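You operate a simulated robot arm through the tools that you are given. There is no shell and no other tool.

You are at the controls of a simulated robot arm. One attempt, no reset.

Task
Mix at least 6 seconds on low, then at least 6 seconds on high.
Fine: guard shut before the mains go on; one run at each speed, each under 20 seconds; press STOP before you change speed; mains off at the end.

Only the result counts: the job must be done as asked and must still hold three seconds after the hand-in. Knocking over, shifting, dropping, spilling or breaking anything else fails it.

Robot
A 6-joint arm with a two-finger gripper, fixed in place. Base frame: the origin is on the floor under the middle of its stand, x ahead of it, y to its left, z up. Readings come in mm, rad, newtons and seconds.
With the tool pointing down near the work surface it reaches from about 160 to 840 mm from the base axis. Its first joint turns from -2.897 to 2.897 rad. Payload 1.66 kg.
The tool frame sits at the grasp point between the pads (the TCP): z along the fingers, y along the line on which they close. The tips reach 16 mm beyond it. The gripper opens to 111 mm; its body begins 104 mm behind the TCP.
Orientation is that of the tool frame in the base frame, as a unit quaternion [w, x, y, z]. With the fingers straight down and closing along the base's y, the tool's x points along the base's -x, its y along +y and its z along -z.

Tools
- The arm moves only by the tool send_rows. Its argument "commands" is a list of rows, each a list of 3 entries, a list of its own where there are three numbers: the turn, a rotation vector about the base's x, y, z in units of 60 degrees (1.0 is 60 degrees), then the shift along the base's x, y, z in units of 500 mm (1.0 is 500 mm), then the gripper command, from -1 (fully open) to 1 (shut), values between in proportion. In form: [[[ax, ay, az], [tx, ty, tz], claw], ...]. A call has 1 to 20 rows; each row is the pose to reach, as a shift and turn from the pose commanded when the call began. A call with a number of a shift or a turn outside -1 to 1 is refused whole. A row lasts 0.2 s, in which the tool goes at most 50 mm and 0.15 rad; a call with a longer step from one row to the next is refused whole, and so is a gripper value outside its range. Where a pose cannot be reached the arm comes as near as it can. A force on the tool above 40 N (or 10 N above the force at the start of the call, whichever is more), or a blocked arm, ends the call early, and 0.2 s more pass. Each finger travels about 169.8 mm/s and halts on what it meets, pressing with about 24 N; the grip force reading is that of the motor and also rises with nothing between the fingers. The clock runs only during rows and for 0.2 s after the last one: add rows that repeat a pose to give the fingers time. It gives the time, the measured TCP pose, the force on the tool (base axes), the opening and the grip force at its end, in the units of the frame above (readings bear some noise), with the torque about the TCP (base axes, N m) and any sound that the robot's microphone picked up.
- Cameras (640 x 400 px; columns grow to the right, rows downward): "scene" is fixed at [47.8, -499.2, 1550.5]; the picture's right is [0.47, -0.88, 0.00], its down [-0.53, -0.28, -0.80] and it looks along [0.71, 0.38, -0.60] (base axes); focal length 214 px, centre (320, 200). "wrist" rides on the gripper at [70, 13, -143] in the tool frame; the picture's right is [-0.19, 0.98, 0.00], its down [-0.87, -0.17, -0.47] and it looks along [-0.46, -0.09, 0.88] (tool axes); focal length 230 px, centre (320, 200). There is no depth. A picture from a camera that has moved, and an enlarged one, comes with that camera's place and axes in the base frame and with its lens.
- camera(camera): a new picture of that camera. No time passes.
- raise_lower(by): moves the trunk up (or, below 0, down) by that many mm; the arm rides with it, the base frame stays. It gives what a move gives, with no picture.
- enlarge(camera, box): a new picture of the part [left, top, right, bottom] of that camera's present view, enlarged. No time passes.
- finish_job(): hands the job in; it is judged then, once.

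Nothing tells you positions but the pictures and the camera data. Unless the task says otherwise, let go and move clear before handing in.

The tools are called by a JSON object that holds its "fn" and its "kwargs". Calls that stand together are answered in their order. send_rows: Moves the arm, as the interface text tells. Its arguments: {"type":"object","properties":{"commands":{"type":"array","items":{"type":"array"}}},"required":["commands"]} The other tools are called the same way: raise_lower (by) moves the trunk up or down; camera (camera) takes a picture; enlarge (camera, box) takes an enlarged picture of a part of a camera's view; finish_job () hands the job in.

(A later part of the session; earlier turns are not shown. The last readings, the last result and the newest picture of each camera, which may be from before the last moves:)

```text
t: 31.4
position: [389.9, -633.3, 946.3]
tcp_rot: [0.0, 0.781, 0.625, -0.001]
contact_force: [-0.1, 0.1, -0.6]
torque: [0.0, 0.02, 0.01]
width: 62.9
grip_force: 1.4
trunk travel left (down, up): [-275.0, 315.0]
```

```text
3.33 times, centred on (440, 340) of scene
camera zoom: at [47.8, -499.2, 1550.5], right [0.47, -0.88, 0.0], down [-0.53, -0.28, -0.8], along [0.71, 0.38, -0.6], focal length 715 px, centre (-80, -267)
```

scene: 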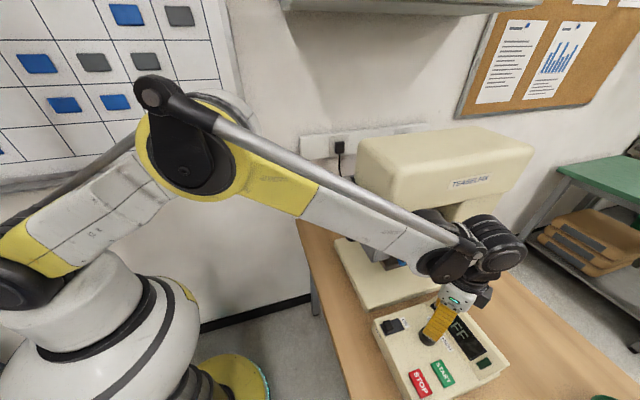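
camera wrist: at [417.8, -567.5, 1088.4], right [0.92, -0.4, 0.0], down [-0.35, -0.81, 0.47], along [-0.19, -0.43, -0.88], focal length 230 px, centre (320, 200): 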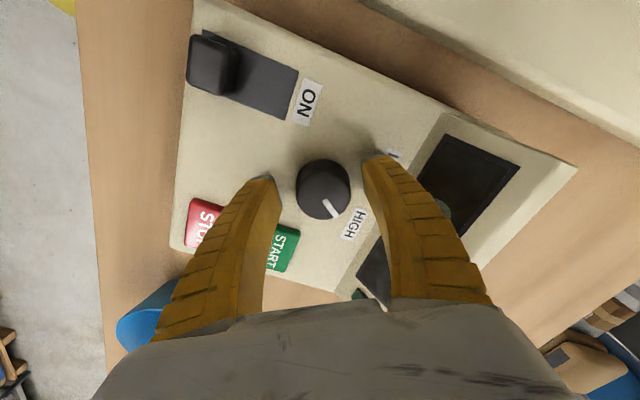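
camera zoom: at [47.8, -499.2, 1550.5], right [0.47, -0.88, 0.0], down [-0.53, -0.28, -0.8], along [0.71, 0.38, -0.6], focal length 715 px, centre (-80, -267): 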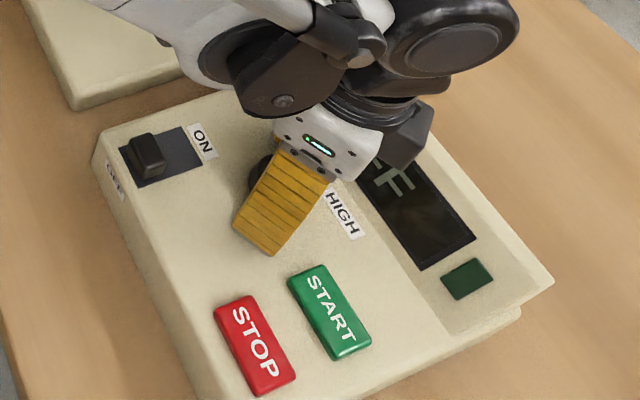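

{"fn": "send_rows", "kwargs": {"commands": [[[0, 0, 0], [0.002, -0.002, -0.014], -0.1], [[0, 0, 0], [0.002, -0.002, -0.014], 0.3], [[0, 0, 0], [0.002, -0.002, -0.014], 0.6], [[0, 0, 0], [0.002, -0.002, -0.014], 0.6]]}}

{"fn": "camera", "kwargs": {"camera": "wrist"}}

```text
t: 32.4
position: [390.0, -633.4, 941.2]
tcp_rot: [0.001, 0.781, 0.624, 0.0]
contact_force: [8.7, -9.5, 15.2]
torque: [-0.52, -0.15, 0.09]
width: 35.7
grip_force: 33.8
trunk travel left (down, up): [-275.0, 315.0]
```

```text
taken
camera wrist: at [419.1, -568.2, 1082.9], right [0.92, -0.4, 0.0], down [-0.35, -0.81, 0.47], along [-0.19, -0.43, -0.88], focal length 230 px, centre (320, 200)
```

wrist: 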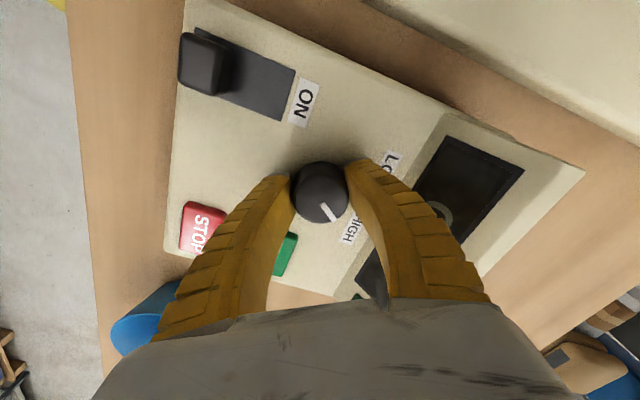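

The knob is gripped (35.7 mm). I'll ease up slightly and rotate it counter-clockwise toward LOW.

{"fn": "send_rows", "kwargs": {"commands": [[[0, 0, 0], [0.001, -0.001, 0.005], 0.6], [[0, 0, 0.12], [0.001, -0.001, 0.005], 0.6], [[0, 0, 0.24], [0.001, -0.001, 0.005], 0.6], [[0, 0, 0.36], [0.001, -0.001, 0.005], 0.6], [[0, 0, 0.48], [0.001, -0.001, 0.005], 0.6]]}}

{"fn": "camera", "kwargs": {"camera": "wrist"}}

```text
t: 33.6
position: [389.6, -634.4, 941.5]
tcp_rot: [0.0, 0.6, 0.8, 0.0]
contact_force: [-2.0, 1.9, -3.5]
torque: [-0.27, -0.06, 0.01]
width: 32.0
grip_force: 34.5
trunk travel left (down, up): [-275.0, 315.0]
```

```text
taken
camera wrist: at [383.2, -563.3, 1084.6], right [1.0, 0.09, 0.0], down [0.08, -0.88, 0.47], along [0.04, -0.47, -0.88], focal length 230 px, centre (320, 200)
```

wrist: 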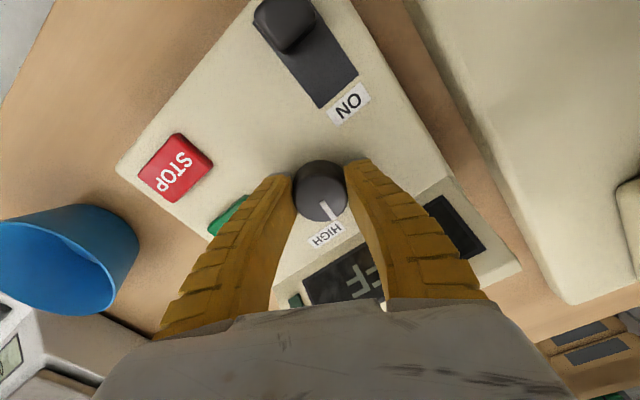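

{"fn": "enlarge", "kwargs": {"camera": "wrist", "box": [270, 150, 390, 250]}}

{"fn": "enlarge", "kwargs": {"camera": "scene", "box": [390, 290, 490, 370]}}

```text
4.00 times, centred on (330, 200) of wrist
camera zoom: at [383.2, -563.3, 1084.6], right [1.0, 0.09, 0.0], down [0.08, -0.88, 0.47], along [0.04, -0.47, -0.88], focal length 920 px, centre (280, 200)
```

zoom: 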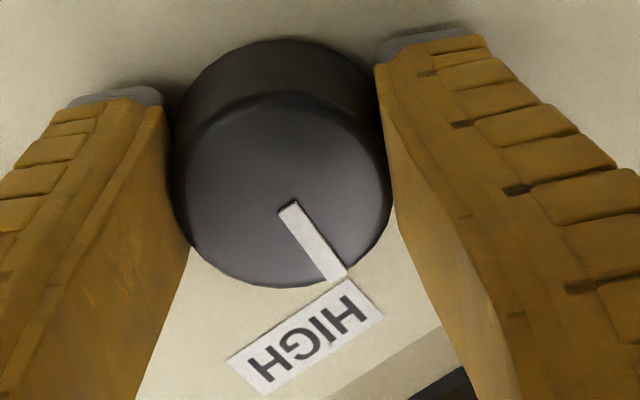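

```text
5.00 times, centred on (440, 330) of scene
camera zoom: at [47.8, -499.2, 1550.5], right [0.47, -0.88, 0.0], down [-0.53, -0.28, -0.8], along [0.71, 0.38, -0.6], focal length 1072 px, centre (-280, -450)
```

zoom: 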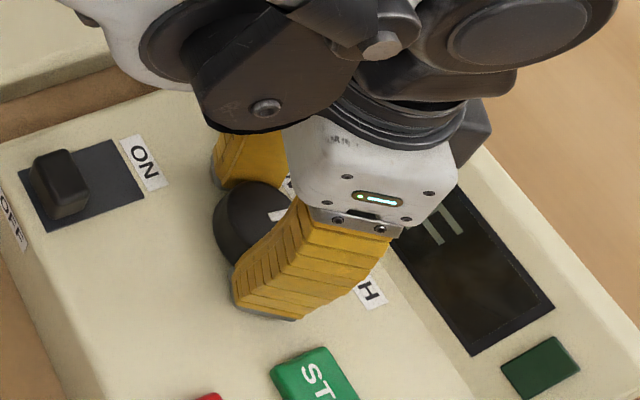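

The knob is turning with the gripper; the pointer has moved about 26°. I'll continue to LOW.

{"fn": "send_rows", "kwargs": {"commands": [[[0, 0, 0.11], [0, 0, 0], 0.6], [[0, 0, 0.22], [0, 0, 0], 0.6], [[0, 0, 0.33], [0, 0, 0], 0.6], [[0, 0, 0.44], [0, 0, 0], 0.6], [[0, 0, 0.55], [0, 0, 0], 0.6], [[0, 0, 0.66], [0, 0, 0], 0.6]]}}

{"fn": "enlarge", "kwargs": {"camera": "wrist", "box": [270, 150, 390, 250]}}

{"fn": "camera", "kwargs": {"camera": "wrist"}}

```text
t: 35.0
position: [390.5, -636.0, 942.3]
tcp_rot: [0.0, 0.294, 0.956, 0.0]
contact_force: [-8.6, -13.1, 5.6]
torque: [-0.06, -0.02, -0.04]
width: 30.8
grip_force: 34.6
trunk travel left (down, up): [-275.0, 315.0]
```

```text
4.00 times, centred on (330, 200) of wrist
camera zoom: at [339.3, -585.0, 1084.9], right [0.71, 0.7, 0.0], down [0.62, -0.63, 0.47], along [0.33, -0.34, -0.88], focal length 920 px, centre (280, 200)
```

zoom: 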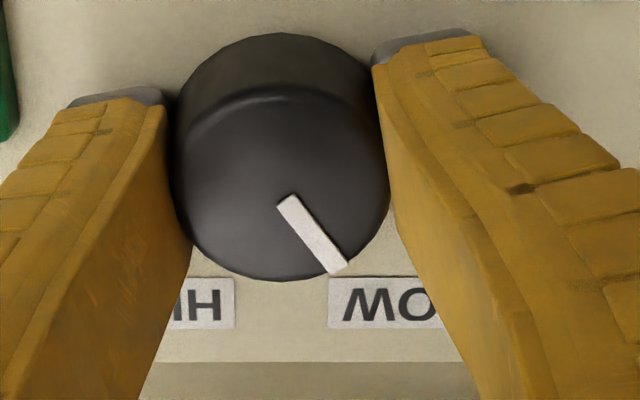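

```text
taken
camera wrist: at [339.3, -585.0, 1084.9], right [0.71, 0.7, 0.0], down [0.62, -0.63, 0.47], along [0.33, -0.34, -0.88], focal length 230 px, centre (320, 200)
```

wrist: 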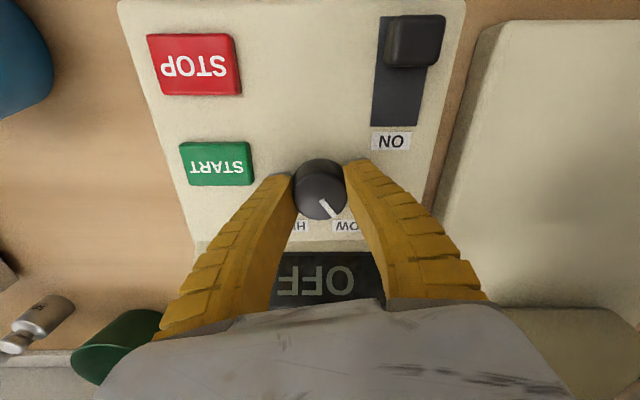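

The pointer is now about 32° onto the LOW side, mirroring where it was for HIGH. I'll release the knob, rise and check it.

{"fn": "send_rows", "kwargs": {"commands": [[[0, 0, 0], [0, 0, 0], 0.3], [[0, 0, 0], [0, 0, 0], 0], [[0, 0, 0], [0, 0, 0], 0], [[0, 0, 0], [0, 0, 0.06], 0], [[0, 0, 0], [0, 0, 0.14], 0], [[0, 0, 0], [0, 0, 0.22], 0]]}}

{"fn": "camera", "kwargs": {"camera": "wrist"}}

{"fn": "enlarge", "kwargs": {"camera": "wrist", "box": [240, 80, 440, 220]}}

```text
t: 36.4
position: [388.6, -633.5, 1052.2]
tcp_rot: [0.0, 0.295, 0.956, 0.0]
contact_force: [0.0, -0.1, 0.0]
torque: [0.0, -0.01, -0.02]
width: 57.8
grip_force: 1.3
trunk travel left (down, up): [-275.0, 315.0]
```

```text
taken
camera wrist: at [338.7, -583.5, 1195.0], right [0.71, 0.7, 0.0], down [0.62, -0.63, 0.47], along [0.33, -0.34, -0.88], focal length 230 px, centre (320, 200)
```

wrist: 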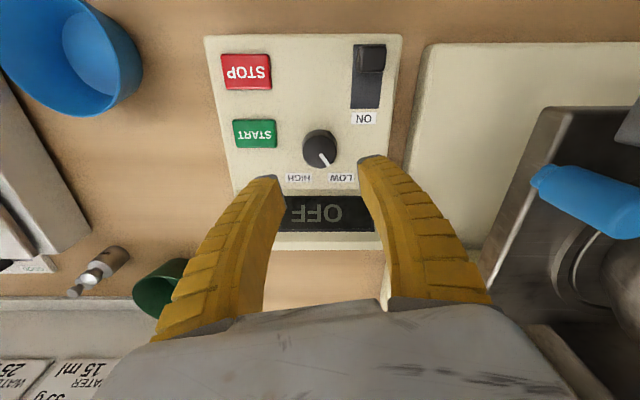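

```text
2.86 times, centred on (340, 150) of wrist
camera zoom: at [338.7, -583.5, 1195.0], right [0.71, 0.7, 0.0], down [0.62, -0.63, 0.47], along [0.33, -0.34, -0.88], focal length 657 px, centre (263, 343)
```

zoom: 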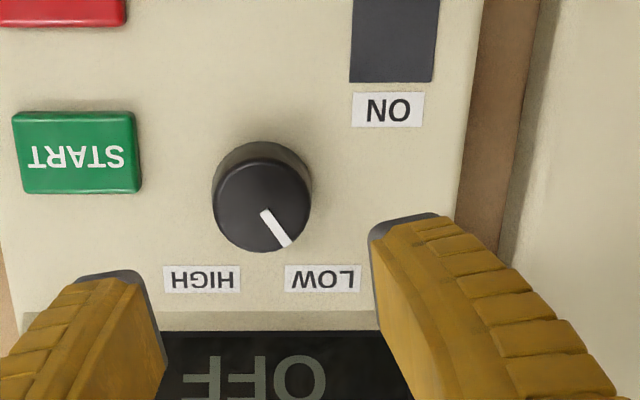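

The knob is at LOW and the box has not moved. Now I'll close the fingers and move to the near side of the mains slider block, ready to push it toward ON.

{"fn": "send_rows", "kwargs": {"commands": [[[0, 0, -0.06], [-0.025, 0.06, 0], 0.5], [[0, 0, -0.12], [-0.05, 0.12, 0], 1], [[0, 0, -0.178], [-0.075, 0.18, 0], 1], [[0, 0, -0.178], [-0.102, 0.246, -0.02], 1], [[0, 0, -0.178], [-0.102, 0.246, -0.1], 1]]}}

{"fn": "camera", "kwargs": {"camera": "wrist"}}

{"fn": "camera", "kwargs": {"camera": "scene"}}

```text
t: 37.6
position: [340.1, -512.0, 1002.3]
tcp_rot: [0.0, 0.383, 0.924, 0.0]
contact_force: [-0.2, 0.0, 0.1]
torque: [0.0, 0.03, -0.01]
width: 0.0
grip_force: 23.8
trunk travel left (down, up): [-275.0, 315.0]
```

```text
taken
camera wrist: at [300.2, -452.9, 1144.2], right [0.83, 0.56, 0.0], down [0.49, -0.73, 0.47], along [0.26, -0.39, -0.88], focal length 230 px, centre (320, 200)
```

wrist: 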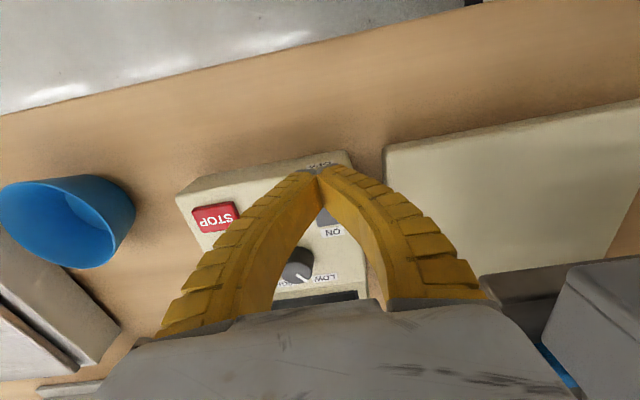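

```text
taken
```

scene: 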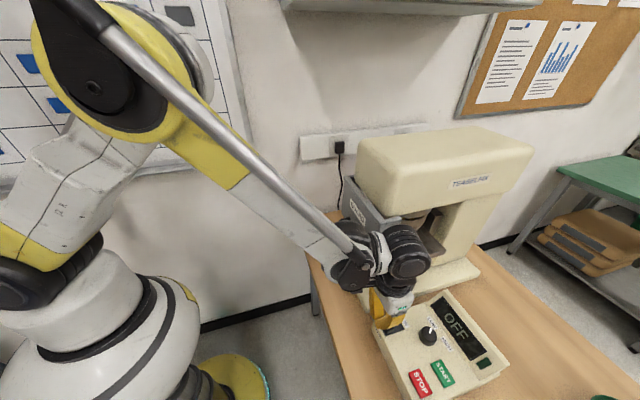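

{"fn": "enlarge", "kwargs": {"camera": "scene", "box": [310, 190, 490, 340]}}

{"fn": "enlarge", "kwargs": {"camera": "wrist", "box": [260, 130, 380, 210]}}

```text
2.67 times, centred on (400, 265) of scene
camera zoom: at [47.8, -499.2, 1550.5], right [0.47, -0.88, 0.0], down [-0.53, -0.28, -0.8], along [0.71, 0.38, -0.6], focal length 572 px, centre (107, 27)
```

zoom: 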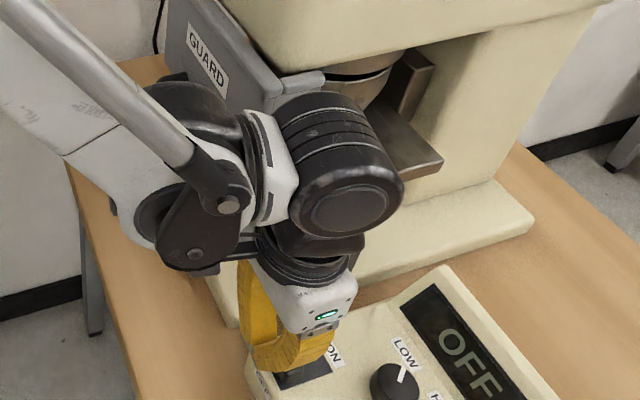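

```text
5.00 times, centred on (320, 170) of wrist
camera zoom: at [300.2, -452.9, 1144.2], right [0.83, 0.56, 0.0], down [0.49, -0.73, 0.47], along [0.26, -0.39, -0.88], focal length 1150 px, centre (320, 350)
```

zoom: 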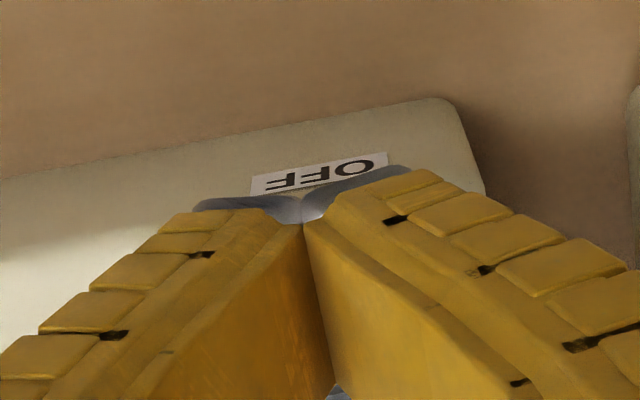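

The fingertips are just in front of the slider block. I'll back off a few millimetres, descend so the tips are level with the block's side, then push.

{"fn": "send_rows", "kwargs": {"commands": [[[0, 0, 0], [-0.012, 0.012, 0], 1], [[0, 0, 0], [-0.012, 0.012, -0.05], 1], [[0, 0, 0], [-0.012, 0.012, -0.1], 1], [[0, 0, 0], [-0.012, 0.012, -0.128], 1]]}}

{"fn": "camera", "kwargs": {"camera": "wrist"}}

{"fn": "enlarge", "kwargs": {"camera": "scene", "box": [330, 220, 490, 340]}}

```text
t: 38.6
position: [334.3, -506.9, 938.5]
tcp_rot: [0.0, 0.382, 0.924, -0.001]
contact_force: [0.3, 0.4, 0.5]
torque: [-0.01, 0.03, 0.0]
width: 0.0
grip_force: 23.9
trunk travel left (down, up): [-275.0, 315.0]
```

```text
taken
camera wrist: at [293.8, -446.9, 1080.9], right [0.83, 0.56, 0.0], down [0.49, -0.73, 0.47], along [0.26, -0.39, -0.88], focal length 230 px, centre (320, 200)
```

wrist: 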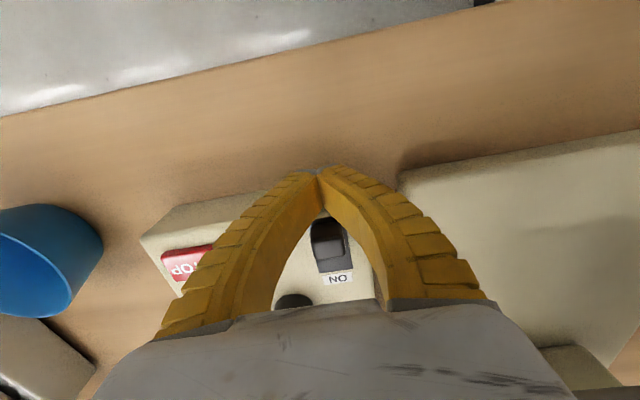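

```text
3.33 times, centred on (410, 280) of scene
camera zoom: at [47.8, -499.2, 1550.5], right [0.47, -0.88, 0.0], down [-0.53, -0.28, -0.8], along [0.71, 0.38, -0.6], focal length 715 px, centre (20, -67)
```

zoom: 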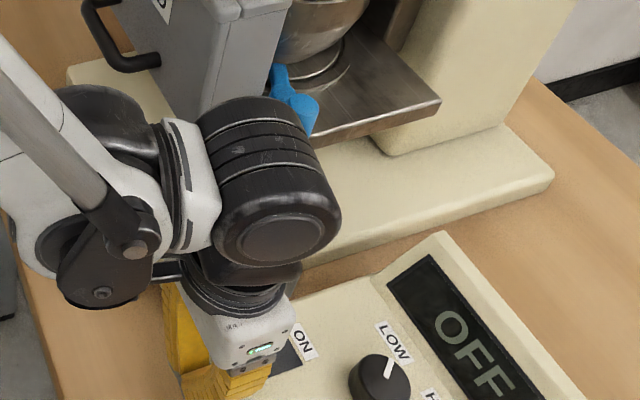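

{"fn": "enlarge", "kwargs": {"camera": "wrist", "box": [260, 150, 400, 300]}}

```text
2.67 times, centred on (330, 225) of wrist
camera zoom: at [293.8, -446.9, 1080.9], right [0.83, 0.56, 0.0], down [0.49, -0.73, 0.47], along [0.26, -0.39, -0.88], focal length 614 px, centre (293, 133)
```

zoom: 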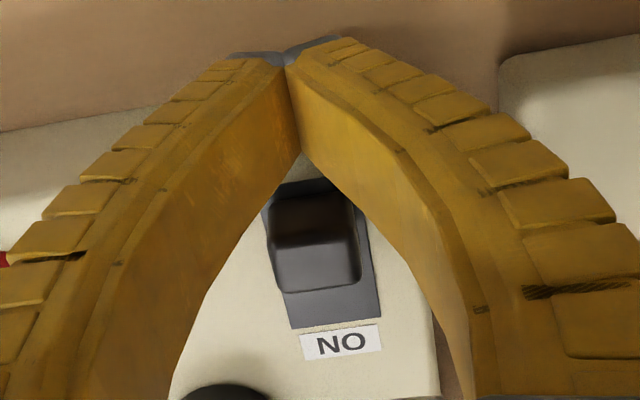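

{"fn": "send_rows", "kwargs": {"commands": [[[0, 0, 0], [0.01, -0.01, 0], 1], [[0, 0, 0], [0.02, -0.02, 0], 1], [[0, 0, 0], [0.03, -0.03, 0], 1], [[0, 0, 0], [0.037, -0.037, 0], 1], [[0, 0, 0], [0.044, -0.044, 0], 1], [[0, 0, 0], [0.051, -0.051, 0], 1]]}}

{"fn": "enlarge", "kwargs": {"camera": "wrist", "box": [260, 150, 400, 300]}}

{"fn": "enlarge", "kwargs": {"camera": "scene", "box": [370, 260, 530, 380]}}

```text
t: 40.0
position: [358.9, -531.2, 937.3]
tcp_rot: [0.0, 0.382, 0.924, 0.0]
contact_force: [0.4, 0.1, -0.2]
torque: [0.01, 0.0, -0.01]
width: 0.1
grip_force: 29.2
trunk travel left (down, up): [-275.0, 315.0]
```

```text
2.67 times, centred on (330, 225) of wrist
camera zoom: at [319.4, -472.1, 1081.1], right [0.83, 0.56, 0.0], down [0.49, -0.73, 0.47], along [0.26, -0.39, -0.88], focal length 614 px, centre (293, 133)
```

zoom: 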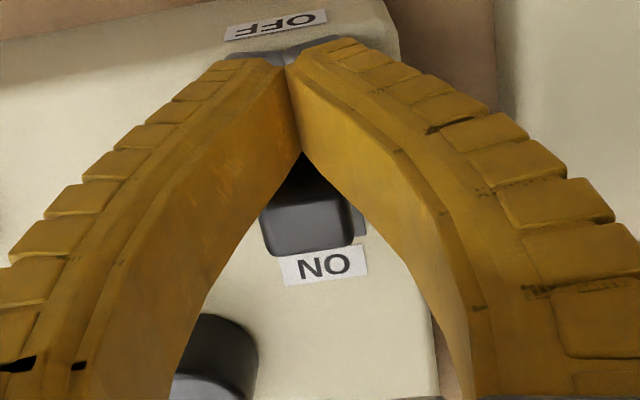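

```text
3.33 times, centred on (450, 320) of scene
camera zoom: at [47.8, -499.2, 1550.5], right [0.47, -0.88, 0.0], down [-0.53, -0.28, -0.8], along [0.71, 0.38, -0.6], focal length 715 px, centre (-113, -200)
```

zoom: 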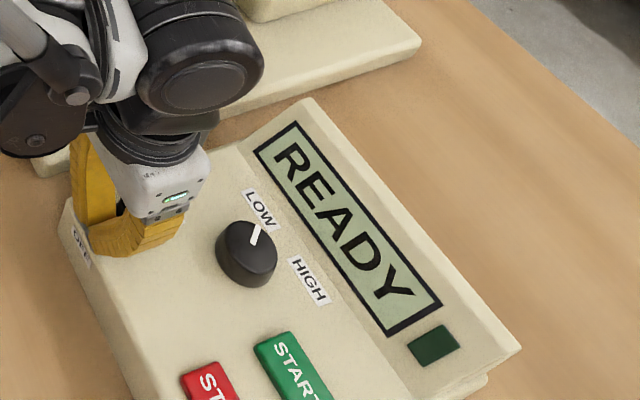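

The display now reads READY, so the mains are on with the guard shut. I'll back off, rise, and check that it holds.

{"fn": "send_rows", "kwargs": {"commands": [[[0, 0, 0], [-0.02, 0.02, 0], 1], [[0, 0, 0], [-0.04, 0.04, 0.02], 1], [[0, 0, 0], [-0.04, 0.04, 0.1], 1], [[0, 0, 0], [-0.04, 0.04, 0.19], 1]]}}

{"fn": "camera", "kwargs": {"camera": "wrist"}}

{"fn": "enlarge", "kwargs": {"camera": "scene", "box": [370, 260, 530, 380]}}

```text
t: 41.0
position: [339.9, -510.7, 1033.3]
tcp_rot: [0.0, 0.383, 0.924, 0.0]
contact_force: [0.3, -0.6, 0.2]
torque: [-0.01, -0.06, -0.01]
width: 0.4
grip_force: 28.9
trunk travel left (down, up): [-275.0, 315.0]
```

```text
taken
camera wrist: at [299.6, -449.8, 1176.4], right [0.83, 0.56, 0.0], down [0.49, -0.73, 0.47], along [0.27, -0.39, -0.88], focal length 230 px, centre (320, 200)
```

wrist: 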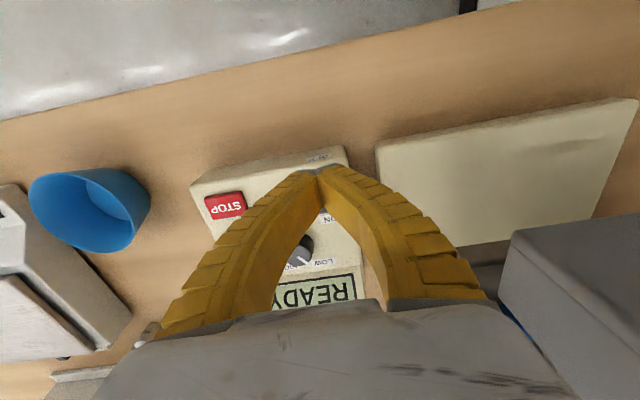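

```text
3.33 times, centred on (450, 320) of scene
camera zoom: at [47.8, -499.2, 1550.5], right [0.47, -0.88, 0.0], down [-0.53, -0.28, -0.8], along [0.71, 0.38, -0.6], focal length 715 px, centre (-113, -200)
```

zoom: 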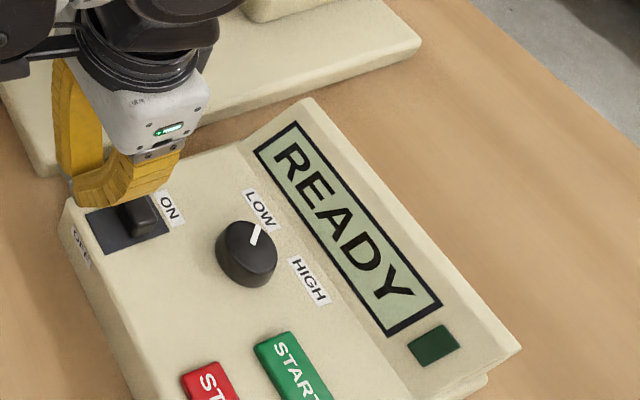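

READY holds. Next I'll hover the closed fingertips above START.

{"fn": "send_rows", "kwargs": {"commands": [[[0, 0, 0], [-0.008, -0.083, 0], 1], [[0, 0, 0], [-0.016, -0.166, 0], 1], [[0, 0, 0], [-0.024, -0.25, 0], 1], [[0, 0, 0], [-0.03, -0.332, 0], 1], [[0, 0, 0], [-0.03, -0.332, -0.08], 1], [[0, 0, 0], [-0.03, -0.332, -0.15], 1]]}}

{"fn": "camera", "kwargs": {"camera": "wrist"}}

{"fn": "enlarge", "kwargs": {"camera": "scene", "box": [370, 280, 530, 400]}}

```text
t: 42.4
position: [325.6, -680.0, 958.0]
tcp_rot: [0.0, 0.383, 0.924, 0.0]
contact_force: [-0.7, -0.8, 0.5]
torque: [0.02, 0.02, -0.01]
width: 0.0
grip_force: 28.4
trunk travel left (down, up): [-275.0, 315.0]
```

```text
taken
camera wrist: at [285.8, -620.2, 1101.2], right [0.83, 0.56, 0.0], down [0.49, -0.73, 0.47], along [0.26, -0.39, -0.88], focal length 230 px, centre (320, 200)
```

wrist: 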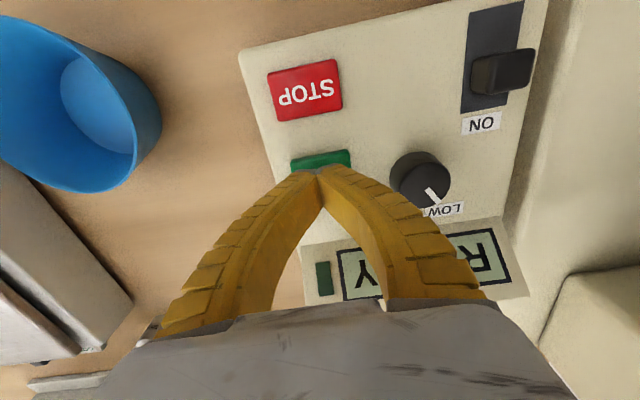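

```text
3.33 times, centred on (450, 340) of scene
camera zoom: at [47.8, -499.2, 1550.5], right [0.47, -0.88, 0.0], down [-0.53, -0.28, -0.8], along [0.71, 0.38, -0.6], focal length 715 px, centre (-113, -267)
```

zoom: 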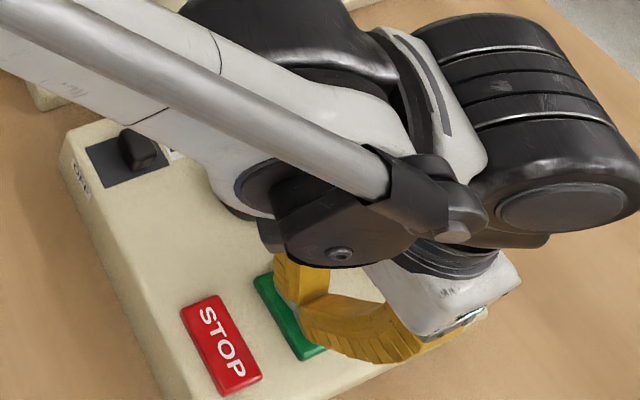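

The tip is centred over START. I'll press down slowly.

{"fn": "send_rows", "kwargs": {"commands": [[[0, 0, 0], [0, 0.002, -0.024], 1], [[0, 0, 0], [0, 0.002, -0.032], 1], [[0, 0, 0], [0, 0.002, -0.038], 1], [[0, 0, 0], [0, 0.002, -0.044], 1], [[0, 0, 0], [0, 0.002, -0.05], 1]]}}

{"fn": "camera", "kwargs": {"camera": "wrist"}}

```text
t: 43.6
position: [324.2, -676.6, 934.1]
tcp_rot: [0.001, 0.383, 0.924, 0.0]
contact_force: [1.6, -2.5, 12.8]
torque: [0.0, -0.02, -0.01]
width: 6.0
grip_force: 28.3
trunk travel left (down, up): [-275.0, 315.0]
heard: click
```

```text
taken
camera wrist: at [283.5, -616.9, 1076.8], right [0.83, 0.56, 0.0], down [0.49, -0.73, 0.47], along [0.27, -0.39, -0.88], focal length 230 px, centre (320, 200)
```

wrist: 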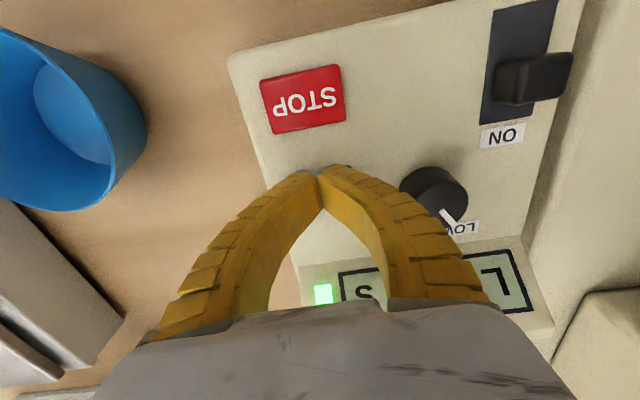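

The machine clicked, the green lamp lit and the LOW run has started at t ≈ 43.4. I'll lift and hover over STOP while it runs.

{"fn": "send_rows", "kwargs": {"commands": [[[0, 0, 0], [0, 0, 0.04], 1], [[0, 0, 0], [-0.02, 0.02, 0.05], 1], [[0, 0, 0], [-0.06, 0.06, 0.05], 1], [[0, 0, 0], [-0.088, 0.088, 0.05], 1], [[0, 0, 0], [-0.088, 0.088, 0.046], 1], [[0, 0, 0], [-0.088, 0.088, 0.046], 1], [[0, 0, 0], [-0.088, 0.088, 0.046], 1], [[0, 0, 0], [-0.088, 0.088, 0.046], 1], [[0, 0, 0], [-0.088, 0.088, 0.046], 1], [[0, 0, 0], [-0.088, 0.088, 0.046], 1], [[0, 0, 0], [-0.088, 0.088, 0.046], 1], [[0, 0, 0], [-0.088, 0.088, 0.046], 1], [[0, 0, 0], [-0.088, 0.088, 0.046], 1], [[0, 0, 0], [-0.088, 0.088, 0.046], 1], [[0, 0, 0], [-0.088, 0.088, 0.046], 1]]}}

{"fn": "camera", "kwargs": {"camera": "wrist"}}

{"fn": "camera", "kwargs": {"camera": "scene"}}

```text
t: 46.8
position: [280.4, -631.7, 955.3]
tcp_rot: [0.0, 0.383, 0.924, 0.001]
contact_force: [-0.5, 1.2, -0.4]
torque: [0.03, -0.02, -0.01]
width: 0.1
grip_force: 28.7
trunk travel left (down, up): [-275.0, 315.0]
```

```text
taken
camera wrist: at [240.6, -572.9, 1097.4], right [0.83, 0.56, 0.0], down [0.49, -0.73, 0.47], along [0.26, -0.39, -0.88], focal length 230 px, centre (320, 200)
```

wrist: 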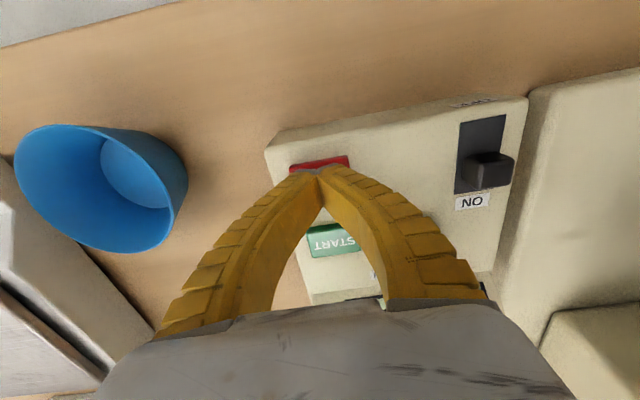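

```text
taken
```

scene: 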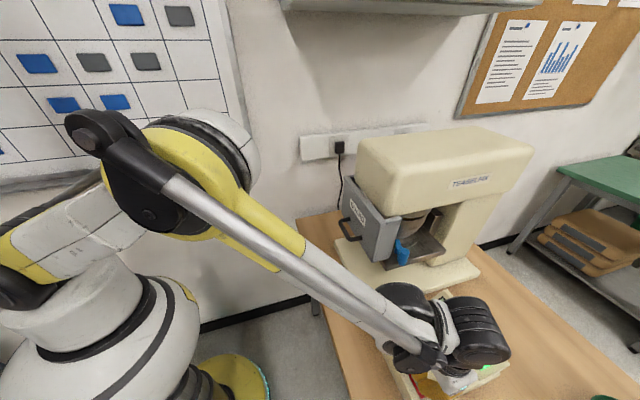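

The fingertips are above STOP and the LOW run is at about 3.4 s. I'll wait another 4 s.

{"fn": "send_rows", "kwargs": {"commands": [[[0, 0, 0], [0, 0, 0], 1], [[0, 0, 0], [0, 0, 0], 1], [[0, 0, 0], [0, 0, 0], 1], [[0, 0, 0], [0, 0, 0], 1], [[0, 0, 0], [0, 0, 0], 1], [[0, 0, 0], [0, 0, 0], 1], [[0, 0, 0], [0, 0, 0], 1], [[0, 0, 0], [0, 0, 0], 1], [[0, 0, 0], [0, 0, 0], 1], [[0, 0, 0], [0, 0, 0], 1], [[0, 0, 0], [0, 0, 0], 1], [[0, 0, 0], [0, 0, 0], 1], [[0, 0, 0], [0, 0, 0], 1], [[0, 0, 0], [0, 0, 0], 1], [[0, 0, 0], [0, 0, 0], 1], [[0, 0, 0], [0, 0, 0], 1], [[0, 0, 0], [0, 0, 0], 1], [[0, 0, 0], [0, 0, 0], 1], [[0, 0, 0], [0, 0, 0], 1], [[0, 0, 0], [0, 0, 0], 1]]}}

{"fn": "enlarge", "kwargs": {"camera": "scene", "box": [430, 290, 540, 400]}}

```text
t: 51.0
position: [279.9, -633.0, 954.4]
tcp_rot: [0.0, 0.383, 0.924, 0.0]
contact_force: [0.1, -0.2, 0.2]
torque: [0.0, -0.04, 0.03]
width: 0.0
grip_force: 28.4
trunk travel left (down, up): [-275.0, 315.0]
```

```text
3.64 times, centred on (485, 345) of scene
camera zoom: at [47.8, -499.2, 1550.5], right [0.47, -0.88, 0.0], down [-0.53, -0.28, -0.8], along [0.71, 0.38, -0.6], focal length 780 px, centre (-280, -327)
```

zoom: 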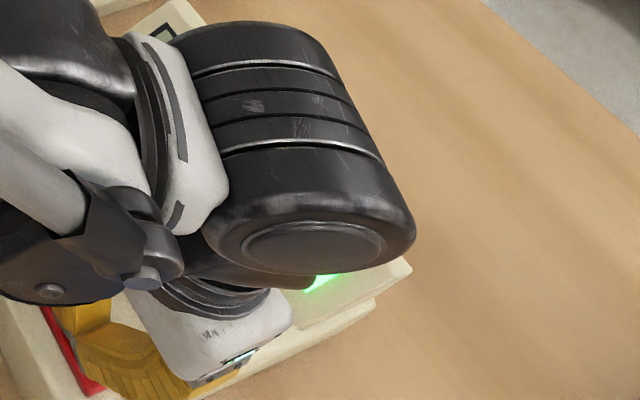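

The lamp is still lit at about 7.6 s, so I'll press STOP now.

{"fn": "send_rows", "kwargs": {"commands": [[[0, 0, 0], [0, 0, -0.02], 1], [[0, 0, 0], [0, 0, -0.028], 1], [[0, 0, 0], [0, 0, -0.034], 1], [[0, 0, 0], [0, 0, -0.04], 1], [[0, 0, 0], [0, 0, -0.044], 1]]}}

{"fn": "camera", "kwargs": {"camera": "wrist"}}

{"fn": "enlarge", "kwargs": {"camera": "scene", "box": [430, 290, 540, 400]}}

```text
t: 52.2
position: [279.2, -631.3, 934.3]
tcp_rot: [0.001, 0.383, 0.924, -0.001]
contact_force: [1.0, -3.0, 11.5]
torque: [-0.02, 0.0, 0.0]
width: 5.9
grip_force: 28.1
trunk travel left (down, up): [-275.0, 315.0]
heard: click
```

```text
taken
camera wrist: at [240.0, -572.4, 1077.0], right [0.83, 0.56, 0.0], down [0.49, -0.73, 0.47], along [0.27, -0.39, -0.88], focal length 230 px, centre (320, 200)
```

wrist: 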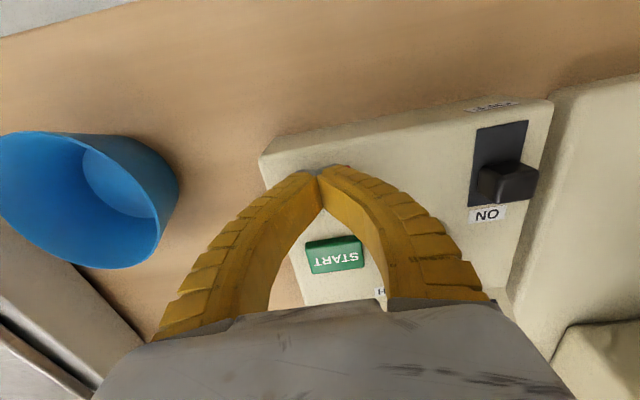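

```text
3.64 times, centred on (485, 345) of scene
camera zoom: at [47.8, -499.2, 1550.5], right [0.47, -0.88, 0.0], down [-0.53, -0.28, -0.8], along [0.71, 0.38, -0.6], focal length 780 px, centre (-280, -327)
```

zoom: 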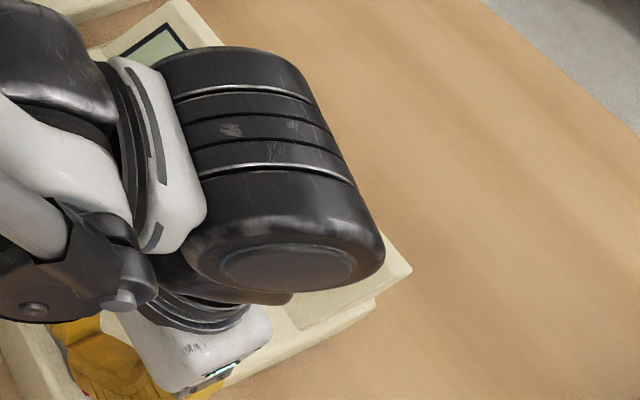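

STOP clicked at about t = 52.0, giving a LOW run of roughly 8.5 s. I'll lift, open the fingers, and return above the knob.

{"fn": "send_rows", "kwargs": {"commands": [[[0, 0, 0], [0, 0, 0.06], 1], [[0, 0, 0], [0, 0, 0.14], 0.5], [[0, 0, 0.05], [0.06, 0, 0.19], 0], [[0, 0, 0.1], [0.13, -0.002, 0.2], -0.1], [[0, 0, 0.14], [0.19, -0.004, 0.2], -0.1], [[0, 0, 0.14], [0.224, -0.006, 0.2], -0.1]]}}

{"fn": "camera", "kwargs": {"camera": "wrist"}}

{"fn": "enlarge", "kwargs": {"camera": "wrist", "box": [240, 90, 400, 240]}}

{"fn": "camera", "kwargs": {"camera": "scene"}}

```text
t: 53.6
position: [393.2, -636.3, 1033.1]
tcp_rot: [0.0, 0.314, 0.95, 0.0]
contact_force: [0.1, 0.6, -0.1]
torque: [0.0, -0.01, 0.02]
width: 63.1
grip_force: 1.2
trunk travel left (down, up): [-275.0, 315.0]
```

```text
taken
camera wrist: at [343.9, -582.0, 1175.8], right [0.74, 0.68, 0.0], down [0.6, -0.65, 0.47], along [0.32, -0.35, -0.88], focal length 230 px, centre (320, 200)
```

wrist: 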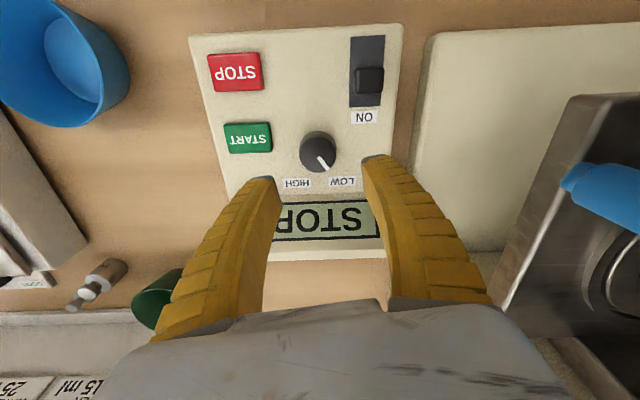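

```text
2.67 times, centred on (320, 165) of wrist
camera zoom: at [343.9, -582.0, 1175.8], right [0.74, 0.68, 0.0], down [0.6, -0.65, 0.47], along [0.32, -0.35, -0.88], focal length 614 px, centre (320, 293)
```

zoom: 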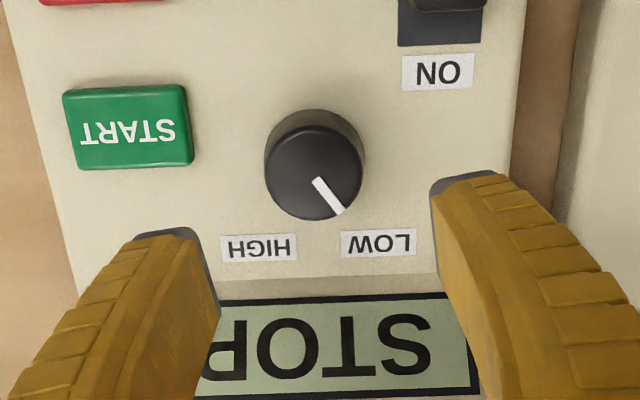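

```text
taken
```

scene: 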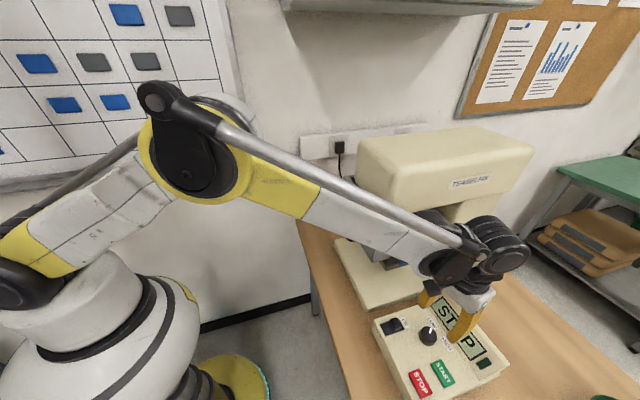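

The display reads STOP and the knob still points at LOW. I'll lower the fingers around the knob and grip it.

{"fn": "send_rows", "kwargs": {"commands": [[[0, 0, 0], [-0.004, 0, -0.06], -0.1], [[0, 0, 0], [-0.004, 0, -0.12], -0.1], [[0, 0, 0], [-0.004, 0, -0.16], -0.1], [[0, 0, 0], [-0.004, 0, -0.182], -0.1], [[0, 0, 0], [-0.004, 0, -0.182], 0.3], [[0, 0, 0], [-0.004, 0, -0.182], 0.6], [[0, 0, 0], [-0.004, 0, -0.182], 0.6]]}}

{"fn": "camera", "kwargs": {"camera": "wrist"}}

```text
t: 55.2
position: [389.6, -635.8, 943.3]
tcp_rot: [0.0, 0.314, 0.949, 0.0]
contact_force: [-1.9, -12.5, 5.6]
torque: [-0.46, -0.5, 0.03]
width: 35.5
grip_force: 33.6
trunk travel left (down, up): [-275.0, 315.0]
```

```text
taken
camera wrist: at [341.2, -582.8, 1086.3], right [0.74, 0.68, 0.0], down [0.59, -0.65, 0.47], along [0.32, -0.35, -0.88], focal length 230 px, centre (320, 200)
```

wrist: 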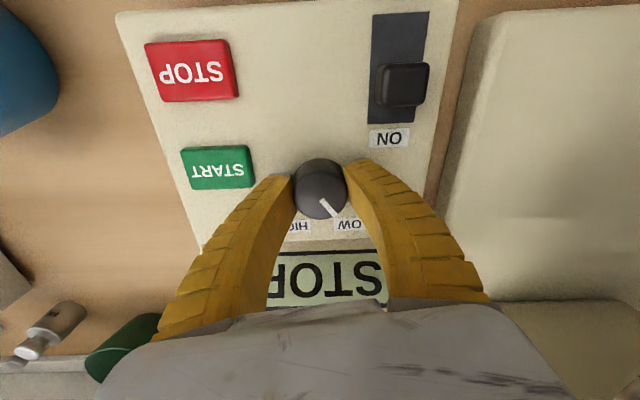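

{"fn": "send_rows", "kwargs": {"commands": [[[0, 0, -0.11], [0, 0, 0], 0.6], [[0, 0, -0.22], [0, 0, 0], 0.6], [[0, 0, -0.33], [0, 0, 0], 0.6], [[0, 0, -0.44], [0, 0, 0], 0.6], [[0, 0, -0.55], [0, 0, 0], 0.6], [[0, 0, -0.66], [0, 0, 0], 0.6], [[0, 0, -0.77], [0, 0, 0], 0.6]]}}

{"fn": "enlarge", "kwargs": {"camera": "wrist", "box": [260, 140, 400, 250]}}

```text
t: 56.8
position: [389.4, -635.6, 943.7]
tcp_rot: [0.0, 0.661, 0.75, 0.001]
contact_force: [12.3, -17.6, 16.1]
torque: [-0.45, -0.08, -0.04]
width: 35.4
grip_force: 34.0
trunk travel left (down, up): [-275.0, 315.0]
```

```text
3.64 times, centred on (330, 195) of wrist
camera zoom: at [394.7, -563.9, 1086.1], right [1.0, -0.07, 0.0], down [-0.06, -0.88, 0.47], along [-0.03, -0.47, -0.88], focal length 837 px, centre (284, 218)
```

zoom: 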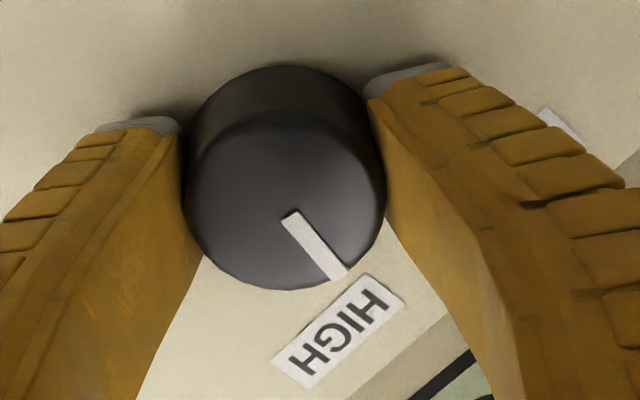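

{"fn": "send_rows", "kwargs": {"commands": [[[0, 0, -0.1], [0, 0, 0], 0.6], [[0, 0, -0.2], [0, 0, 0], 0.6], [[0, 0, -0.3], [0, 0, 0], 0.6], [[0, 0, -0.37], [0, 0, 0], 0.6]]}}

{"fn": "enlarge", "kwargs": {"camera": "wrist", "box": [260, 140, 400, 250]}}

```text
t: 57.8
position: [389.6, -635.2, 943.6]
tcp_rot: [0.001, 0.793, 0.609, 0.0]
contact_force: [14.9, -21.9, 24.2]
torque: [-0.19, -0.07, 0.03]
width: 35.1
grip_force: 34.2
trunk travel left (down, up): [-275.0, 315.0]
```

```text
3.64 times, centred on (330, 195) of wrist
camera zoom: at [421.6, -570.8, 1085.8], right [0.9, -0.44, 0.0], down [-0.39, -0.79, 0.47], along [-0.21, -0.43, -0.88], focal length 837 px, centre (284, 218)
```

zoom: 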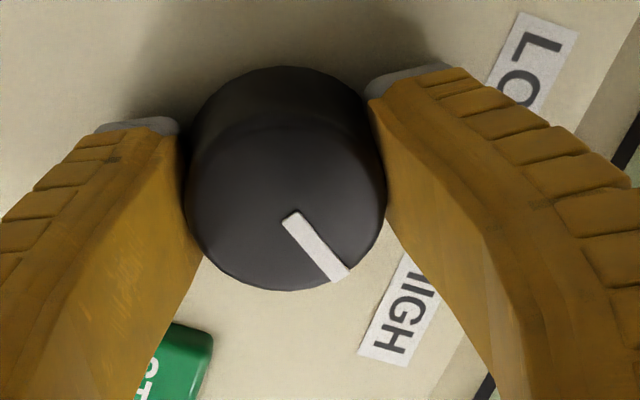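

The pointer is now about 35° onto the HIGH side, matching where it was at the start. I'll release, rise and check.

{"fn": "send_rows", "kwargs": {"commands": [[[0, 0, 0], [0, 0, 0], 0.3], [[0, 0, 0], [0, 0, 0], 0], [[0, 0, 0], [0, 0, 0], 0], [[0, 0, 0], [0, 0, 0.05], 0], [[0, 0, 0], [0, 0, 0.12], 0], [[0, 0, 0], [0, 0, 0.18], 0]]}}

{"fn": "camera", "kwargs": {"camera": "wrist"}}

{"fn": "enlarge", "kwargs": {"camera": "wrist", "box": [220, 70, 420, 230]}}

```text
t: 59.2
position: [387.9, -635.0, 1034.1]
tcp_rot: [0.0, 0.794, 0.608, 0.001]
contact_force: [-0.7, 0.0, 0.0]
torque: [0.04, -0.03, 0.01]
width: 57.8
grip_force: 1.9
trunk travel left (down, up): [-275.0, 315.0]
```

```text
taken
camera wrist: at [419.0, -571.1, 1176.9], right [0.9, -0.44, 0.0], down [-0.39, -0.79, 0.47], along [-0.21, -0.42, -0.88], focal length 230 px, centre (320, 200)
```

wrist: 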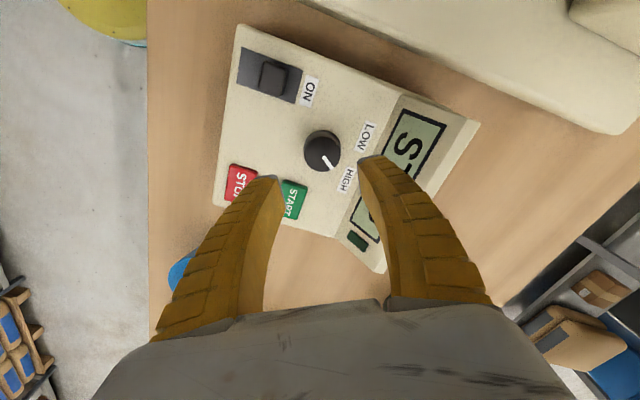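

```text
2.50 times, centred on (320, 150) of wrist
camera zoom: at [419.0, -571.1, 1176.9], right [0.9, -0.44, 0.0], down [-0.39, -0.79, 0.47], along [-0.21, -0.42, -0.88], focal length 575 px, centre (320, 325)
```

zoom: 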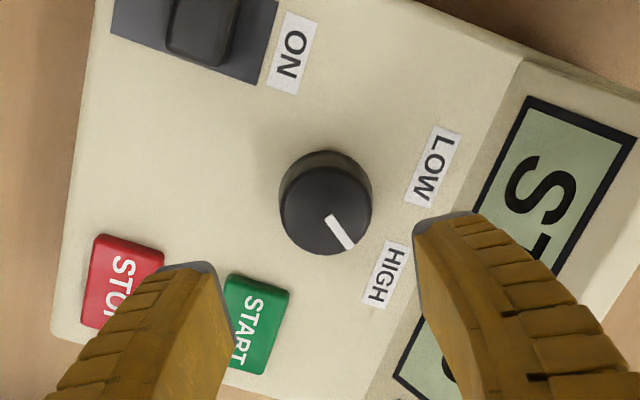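

The knob points to HIGH. Next I'll close the fingers, turn the wrist back, and hover over START again.

{"fn": "send_rows", "kwargs": {"commands": [[[0, 0, 0.12], [0, 0, 0], 0.3], [[0, 0, 0.25], [-0.02, -0.01, 0], 0.7], [[0, 0, 0.38], [-0.04, -0.03, 0], 1], [[0, 0, 0.51], [-0.07, -0.05, 0], 1], [[0, 0, 0.64], [-0.1, -0.07, -0.03], 1], [[0, 0, 0.76], [-0.126, -0.083, -0.07], 1], [[0, 0, 0.88], [-0.126, -0.083, -0.11], 1], [[0, 0, 0.99], [-0.126, -0.083, -0.15], 1]]}}

{"fn": "camera", "kwargs": {"camera": "wrist"}}

```text
t: 61.0
position: [326.1, -675.9, 958.2]
tcp_rot: [0.0, 0.387, 0.922, -0.001]
contact_force: [0.0, 0.3, 0.1]
torque: [-0.01, 0.01, 0.02]
width: 0.0
grip_force: 23.9
trunk travel left (down, up): [-275.0, 315.0]
```

```text
taken
camera wrist: at [286.6, -617.1, 1101.8], right [0.83, 0.55, 0.0], down [0.49, -0.73, 0.47], along [0.26, -0.39, -0.88], focal length 230 px, centre (320, 200)
```

wrist: 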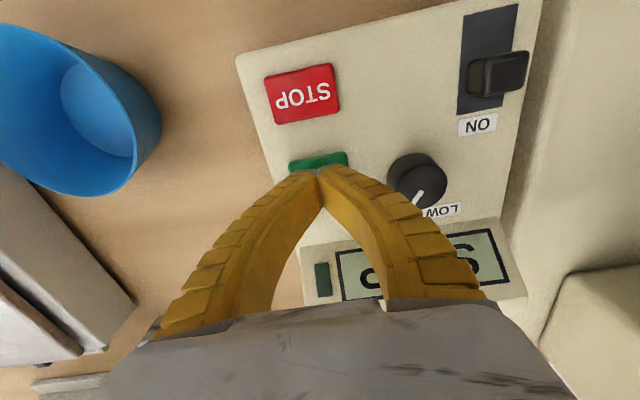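

The tip is centred over START again, so I'll press it for the HIGH run.

{"fn": "send_rows", "kwargs": {"commands": [[[0, 0, 0], [0, 0, -0.024], 1], [[0, 0, 0], [0, 0, -0.032], 1], [[0, 0, 0], [0, 0, -0.038], 1], [[0, 0, 0], [0, 0, -0.044], 1], [[0, 0, 0], [0, 0, -0.05], 1]]}}

{"fn": "camera", "kwargs": {"camera": "wrist"}}

```text
t: 62.2
position: [327.5, -675.8, 934.0]
tcp_rot: [0.001, 0.388, 0.922, -0.001]
contact_force: [0.1, -3.1, 12.7]
torque: [-0.04, 0.02, -0.02]
width: 5.9
grip_force: 28.4
trunk travel left (down, up): [-275.0, 315.0]
heard: click
```

```text
taken
camera wrist: at [287.0, -615.7, 1076.8], right [0.83, 0.55, 0.0], down [0.49, -0.73, 0.47], along [0.26, -0.39, -0.88], focal length 230 px, centre (320, 200)
```

wrist: 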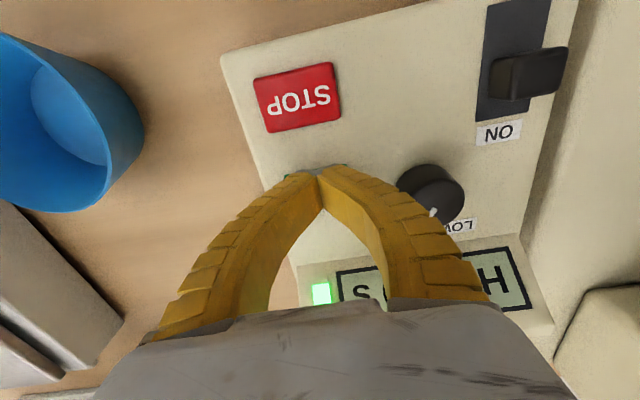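

The display shows H…s and the lamp is lit, so the HIGH run started at t ≈ 62.0. I'll lift and hover over STOP while waiting.

{"fn": "send_rows", "kwargs": {"commands": [[[0, 0, 0], [0, 0, 0.04], 1], [[0, 0, 0], [-0.02, 0.02, 0.05], 1], [[0, 0, 0], [-0.06, 0.06, 0.05], 1], [[0, 0, 0], [-0.091, 0.088, 0.05], 1], [[0, 0, 0], [-0.091, 0.088, 0.046], 1], [[0, 0, 0], [-0.091, 0.088, 0.046], 1], [[0, 0, 0], [-0.091, 0.088, 0.046], 1], [[0, 0, 0], [-0.091, 0.088, 0.046], 1], [[0, 0, 0], [-0.091, 0.088, 0.046], 1], [[0, 0, 0], [-0.091, 0.088, 0.046], 1], [[0, 0, 0], [-0.091, 0.088, 0.046], 1], [[0, 0, 0], [-0.091, 0.088, 0.046], 1], [[0, 0, 0], [-0.091, 0.088, 0.046], 1], [[0, 0, 0], [-0.091, 0.088, 0.046], 1], [[0, 0, 0], [-0.091, 0.088, 0.046], 1]]}}

{"fn": "camera", "kwargs": {"camera": "wrist"}}

```text
t: 65.4
position: [282.1, -631.5, 956.7]
tcp_rot: [0.0, 0.387, 0.922, 0.0]
contact_force: [0.1, 0.4, 0.1]
torque: [0.0, -0.02, -0.01]
width: 0.0
grip_force: 28.7
trunk travel left (down, up): [-275.0, 315.0]
```

```text
taken
camera wrist: at [242.4, -572.5, 1099.1], right [0.83, 0.55, 0.0], down [0.49, -0.74, 0.47], along [0.26, -0.39, -0.88], focal length 230 px, centre (320, 200)
```

wrist: 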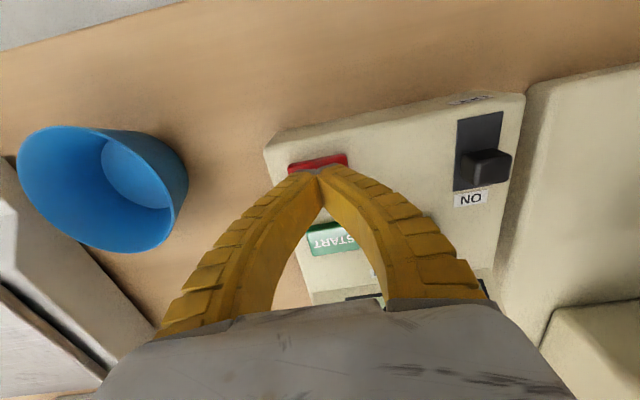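

The tips are over STOP with the HIGH run at about 3.4 s. I'll wait another 4 s.

{"fn": "send_rows", "kwargs": {"commands": [[[0, 0, 0], [0, 0, 0], 1], [[0, 0, 0], [0, 0, 0], 1], [[0, 0, 0], [0, 0, 0], 1], [[0, 0, 0], [0, 0, 0], 1], [[0, 0, 0], [0, 0, 0], 1], [[0, 0, 0], [0, 0, 0], 1], [[0, 0, 0], [0, 0, 0], 1], [[0, 0, 0], [0, 0, 0], 1], [[0, 0, 0], [0, 0, 0], 1], [[0, 0, 0], [0, 0, 0], 1], [[0, 0, 0], [0, 0, 0], 1], [[0, 0, 0], [0, 0, 0], 1], [[0, 0, 0], [0, 0, 0], 1], [[0, 0, 0], [0, 0, 0], 1], [[0, 0, 0], [0, 0, 0], 1], [[0, 0, 0], [0, 0, 0], 1], [[0, 0, 0], [0, 0, 0], 1], [[0, 0, 0], [0, 0, 0], 1], [[0, 0, 0], [0, 0, 0], 1], [[0, 0, 0], [0, 0, 0], 1]]}}

{"fn": "camera", "kwargs": {"camera": "scene"}}

```text
t: 69.6
position: [282.6, -632.0, 956.8]
tcp_rot: [0.0, 0.387, 0.922, 0.0]
contact_force: [0.2, 0.2, 0.3]
torque: [0.0, 0.02, -0.03]
width: 0.0
grip_force: 29.2
trunk travel left (down, up): [-275.0, 315.0]
```

```text
taken
```

scene: 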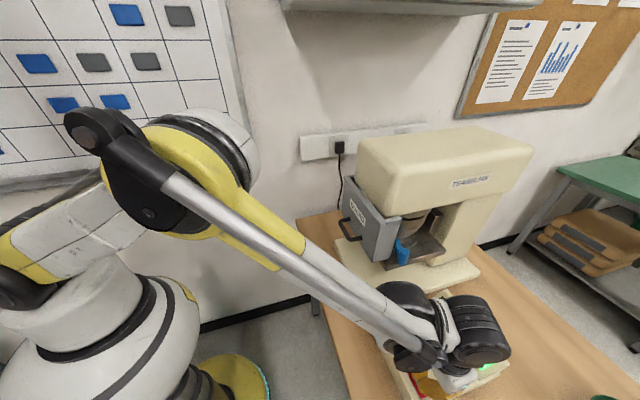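

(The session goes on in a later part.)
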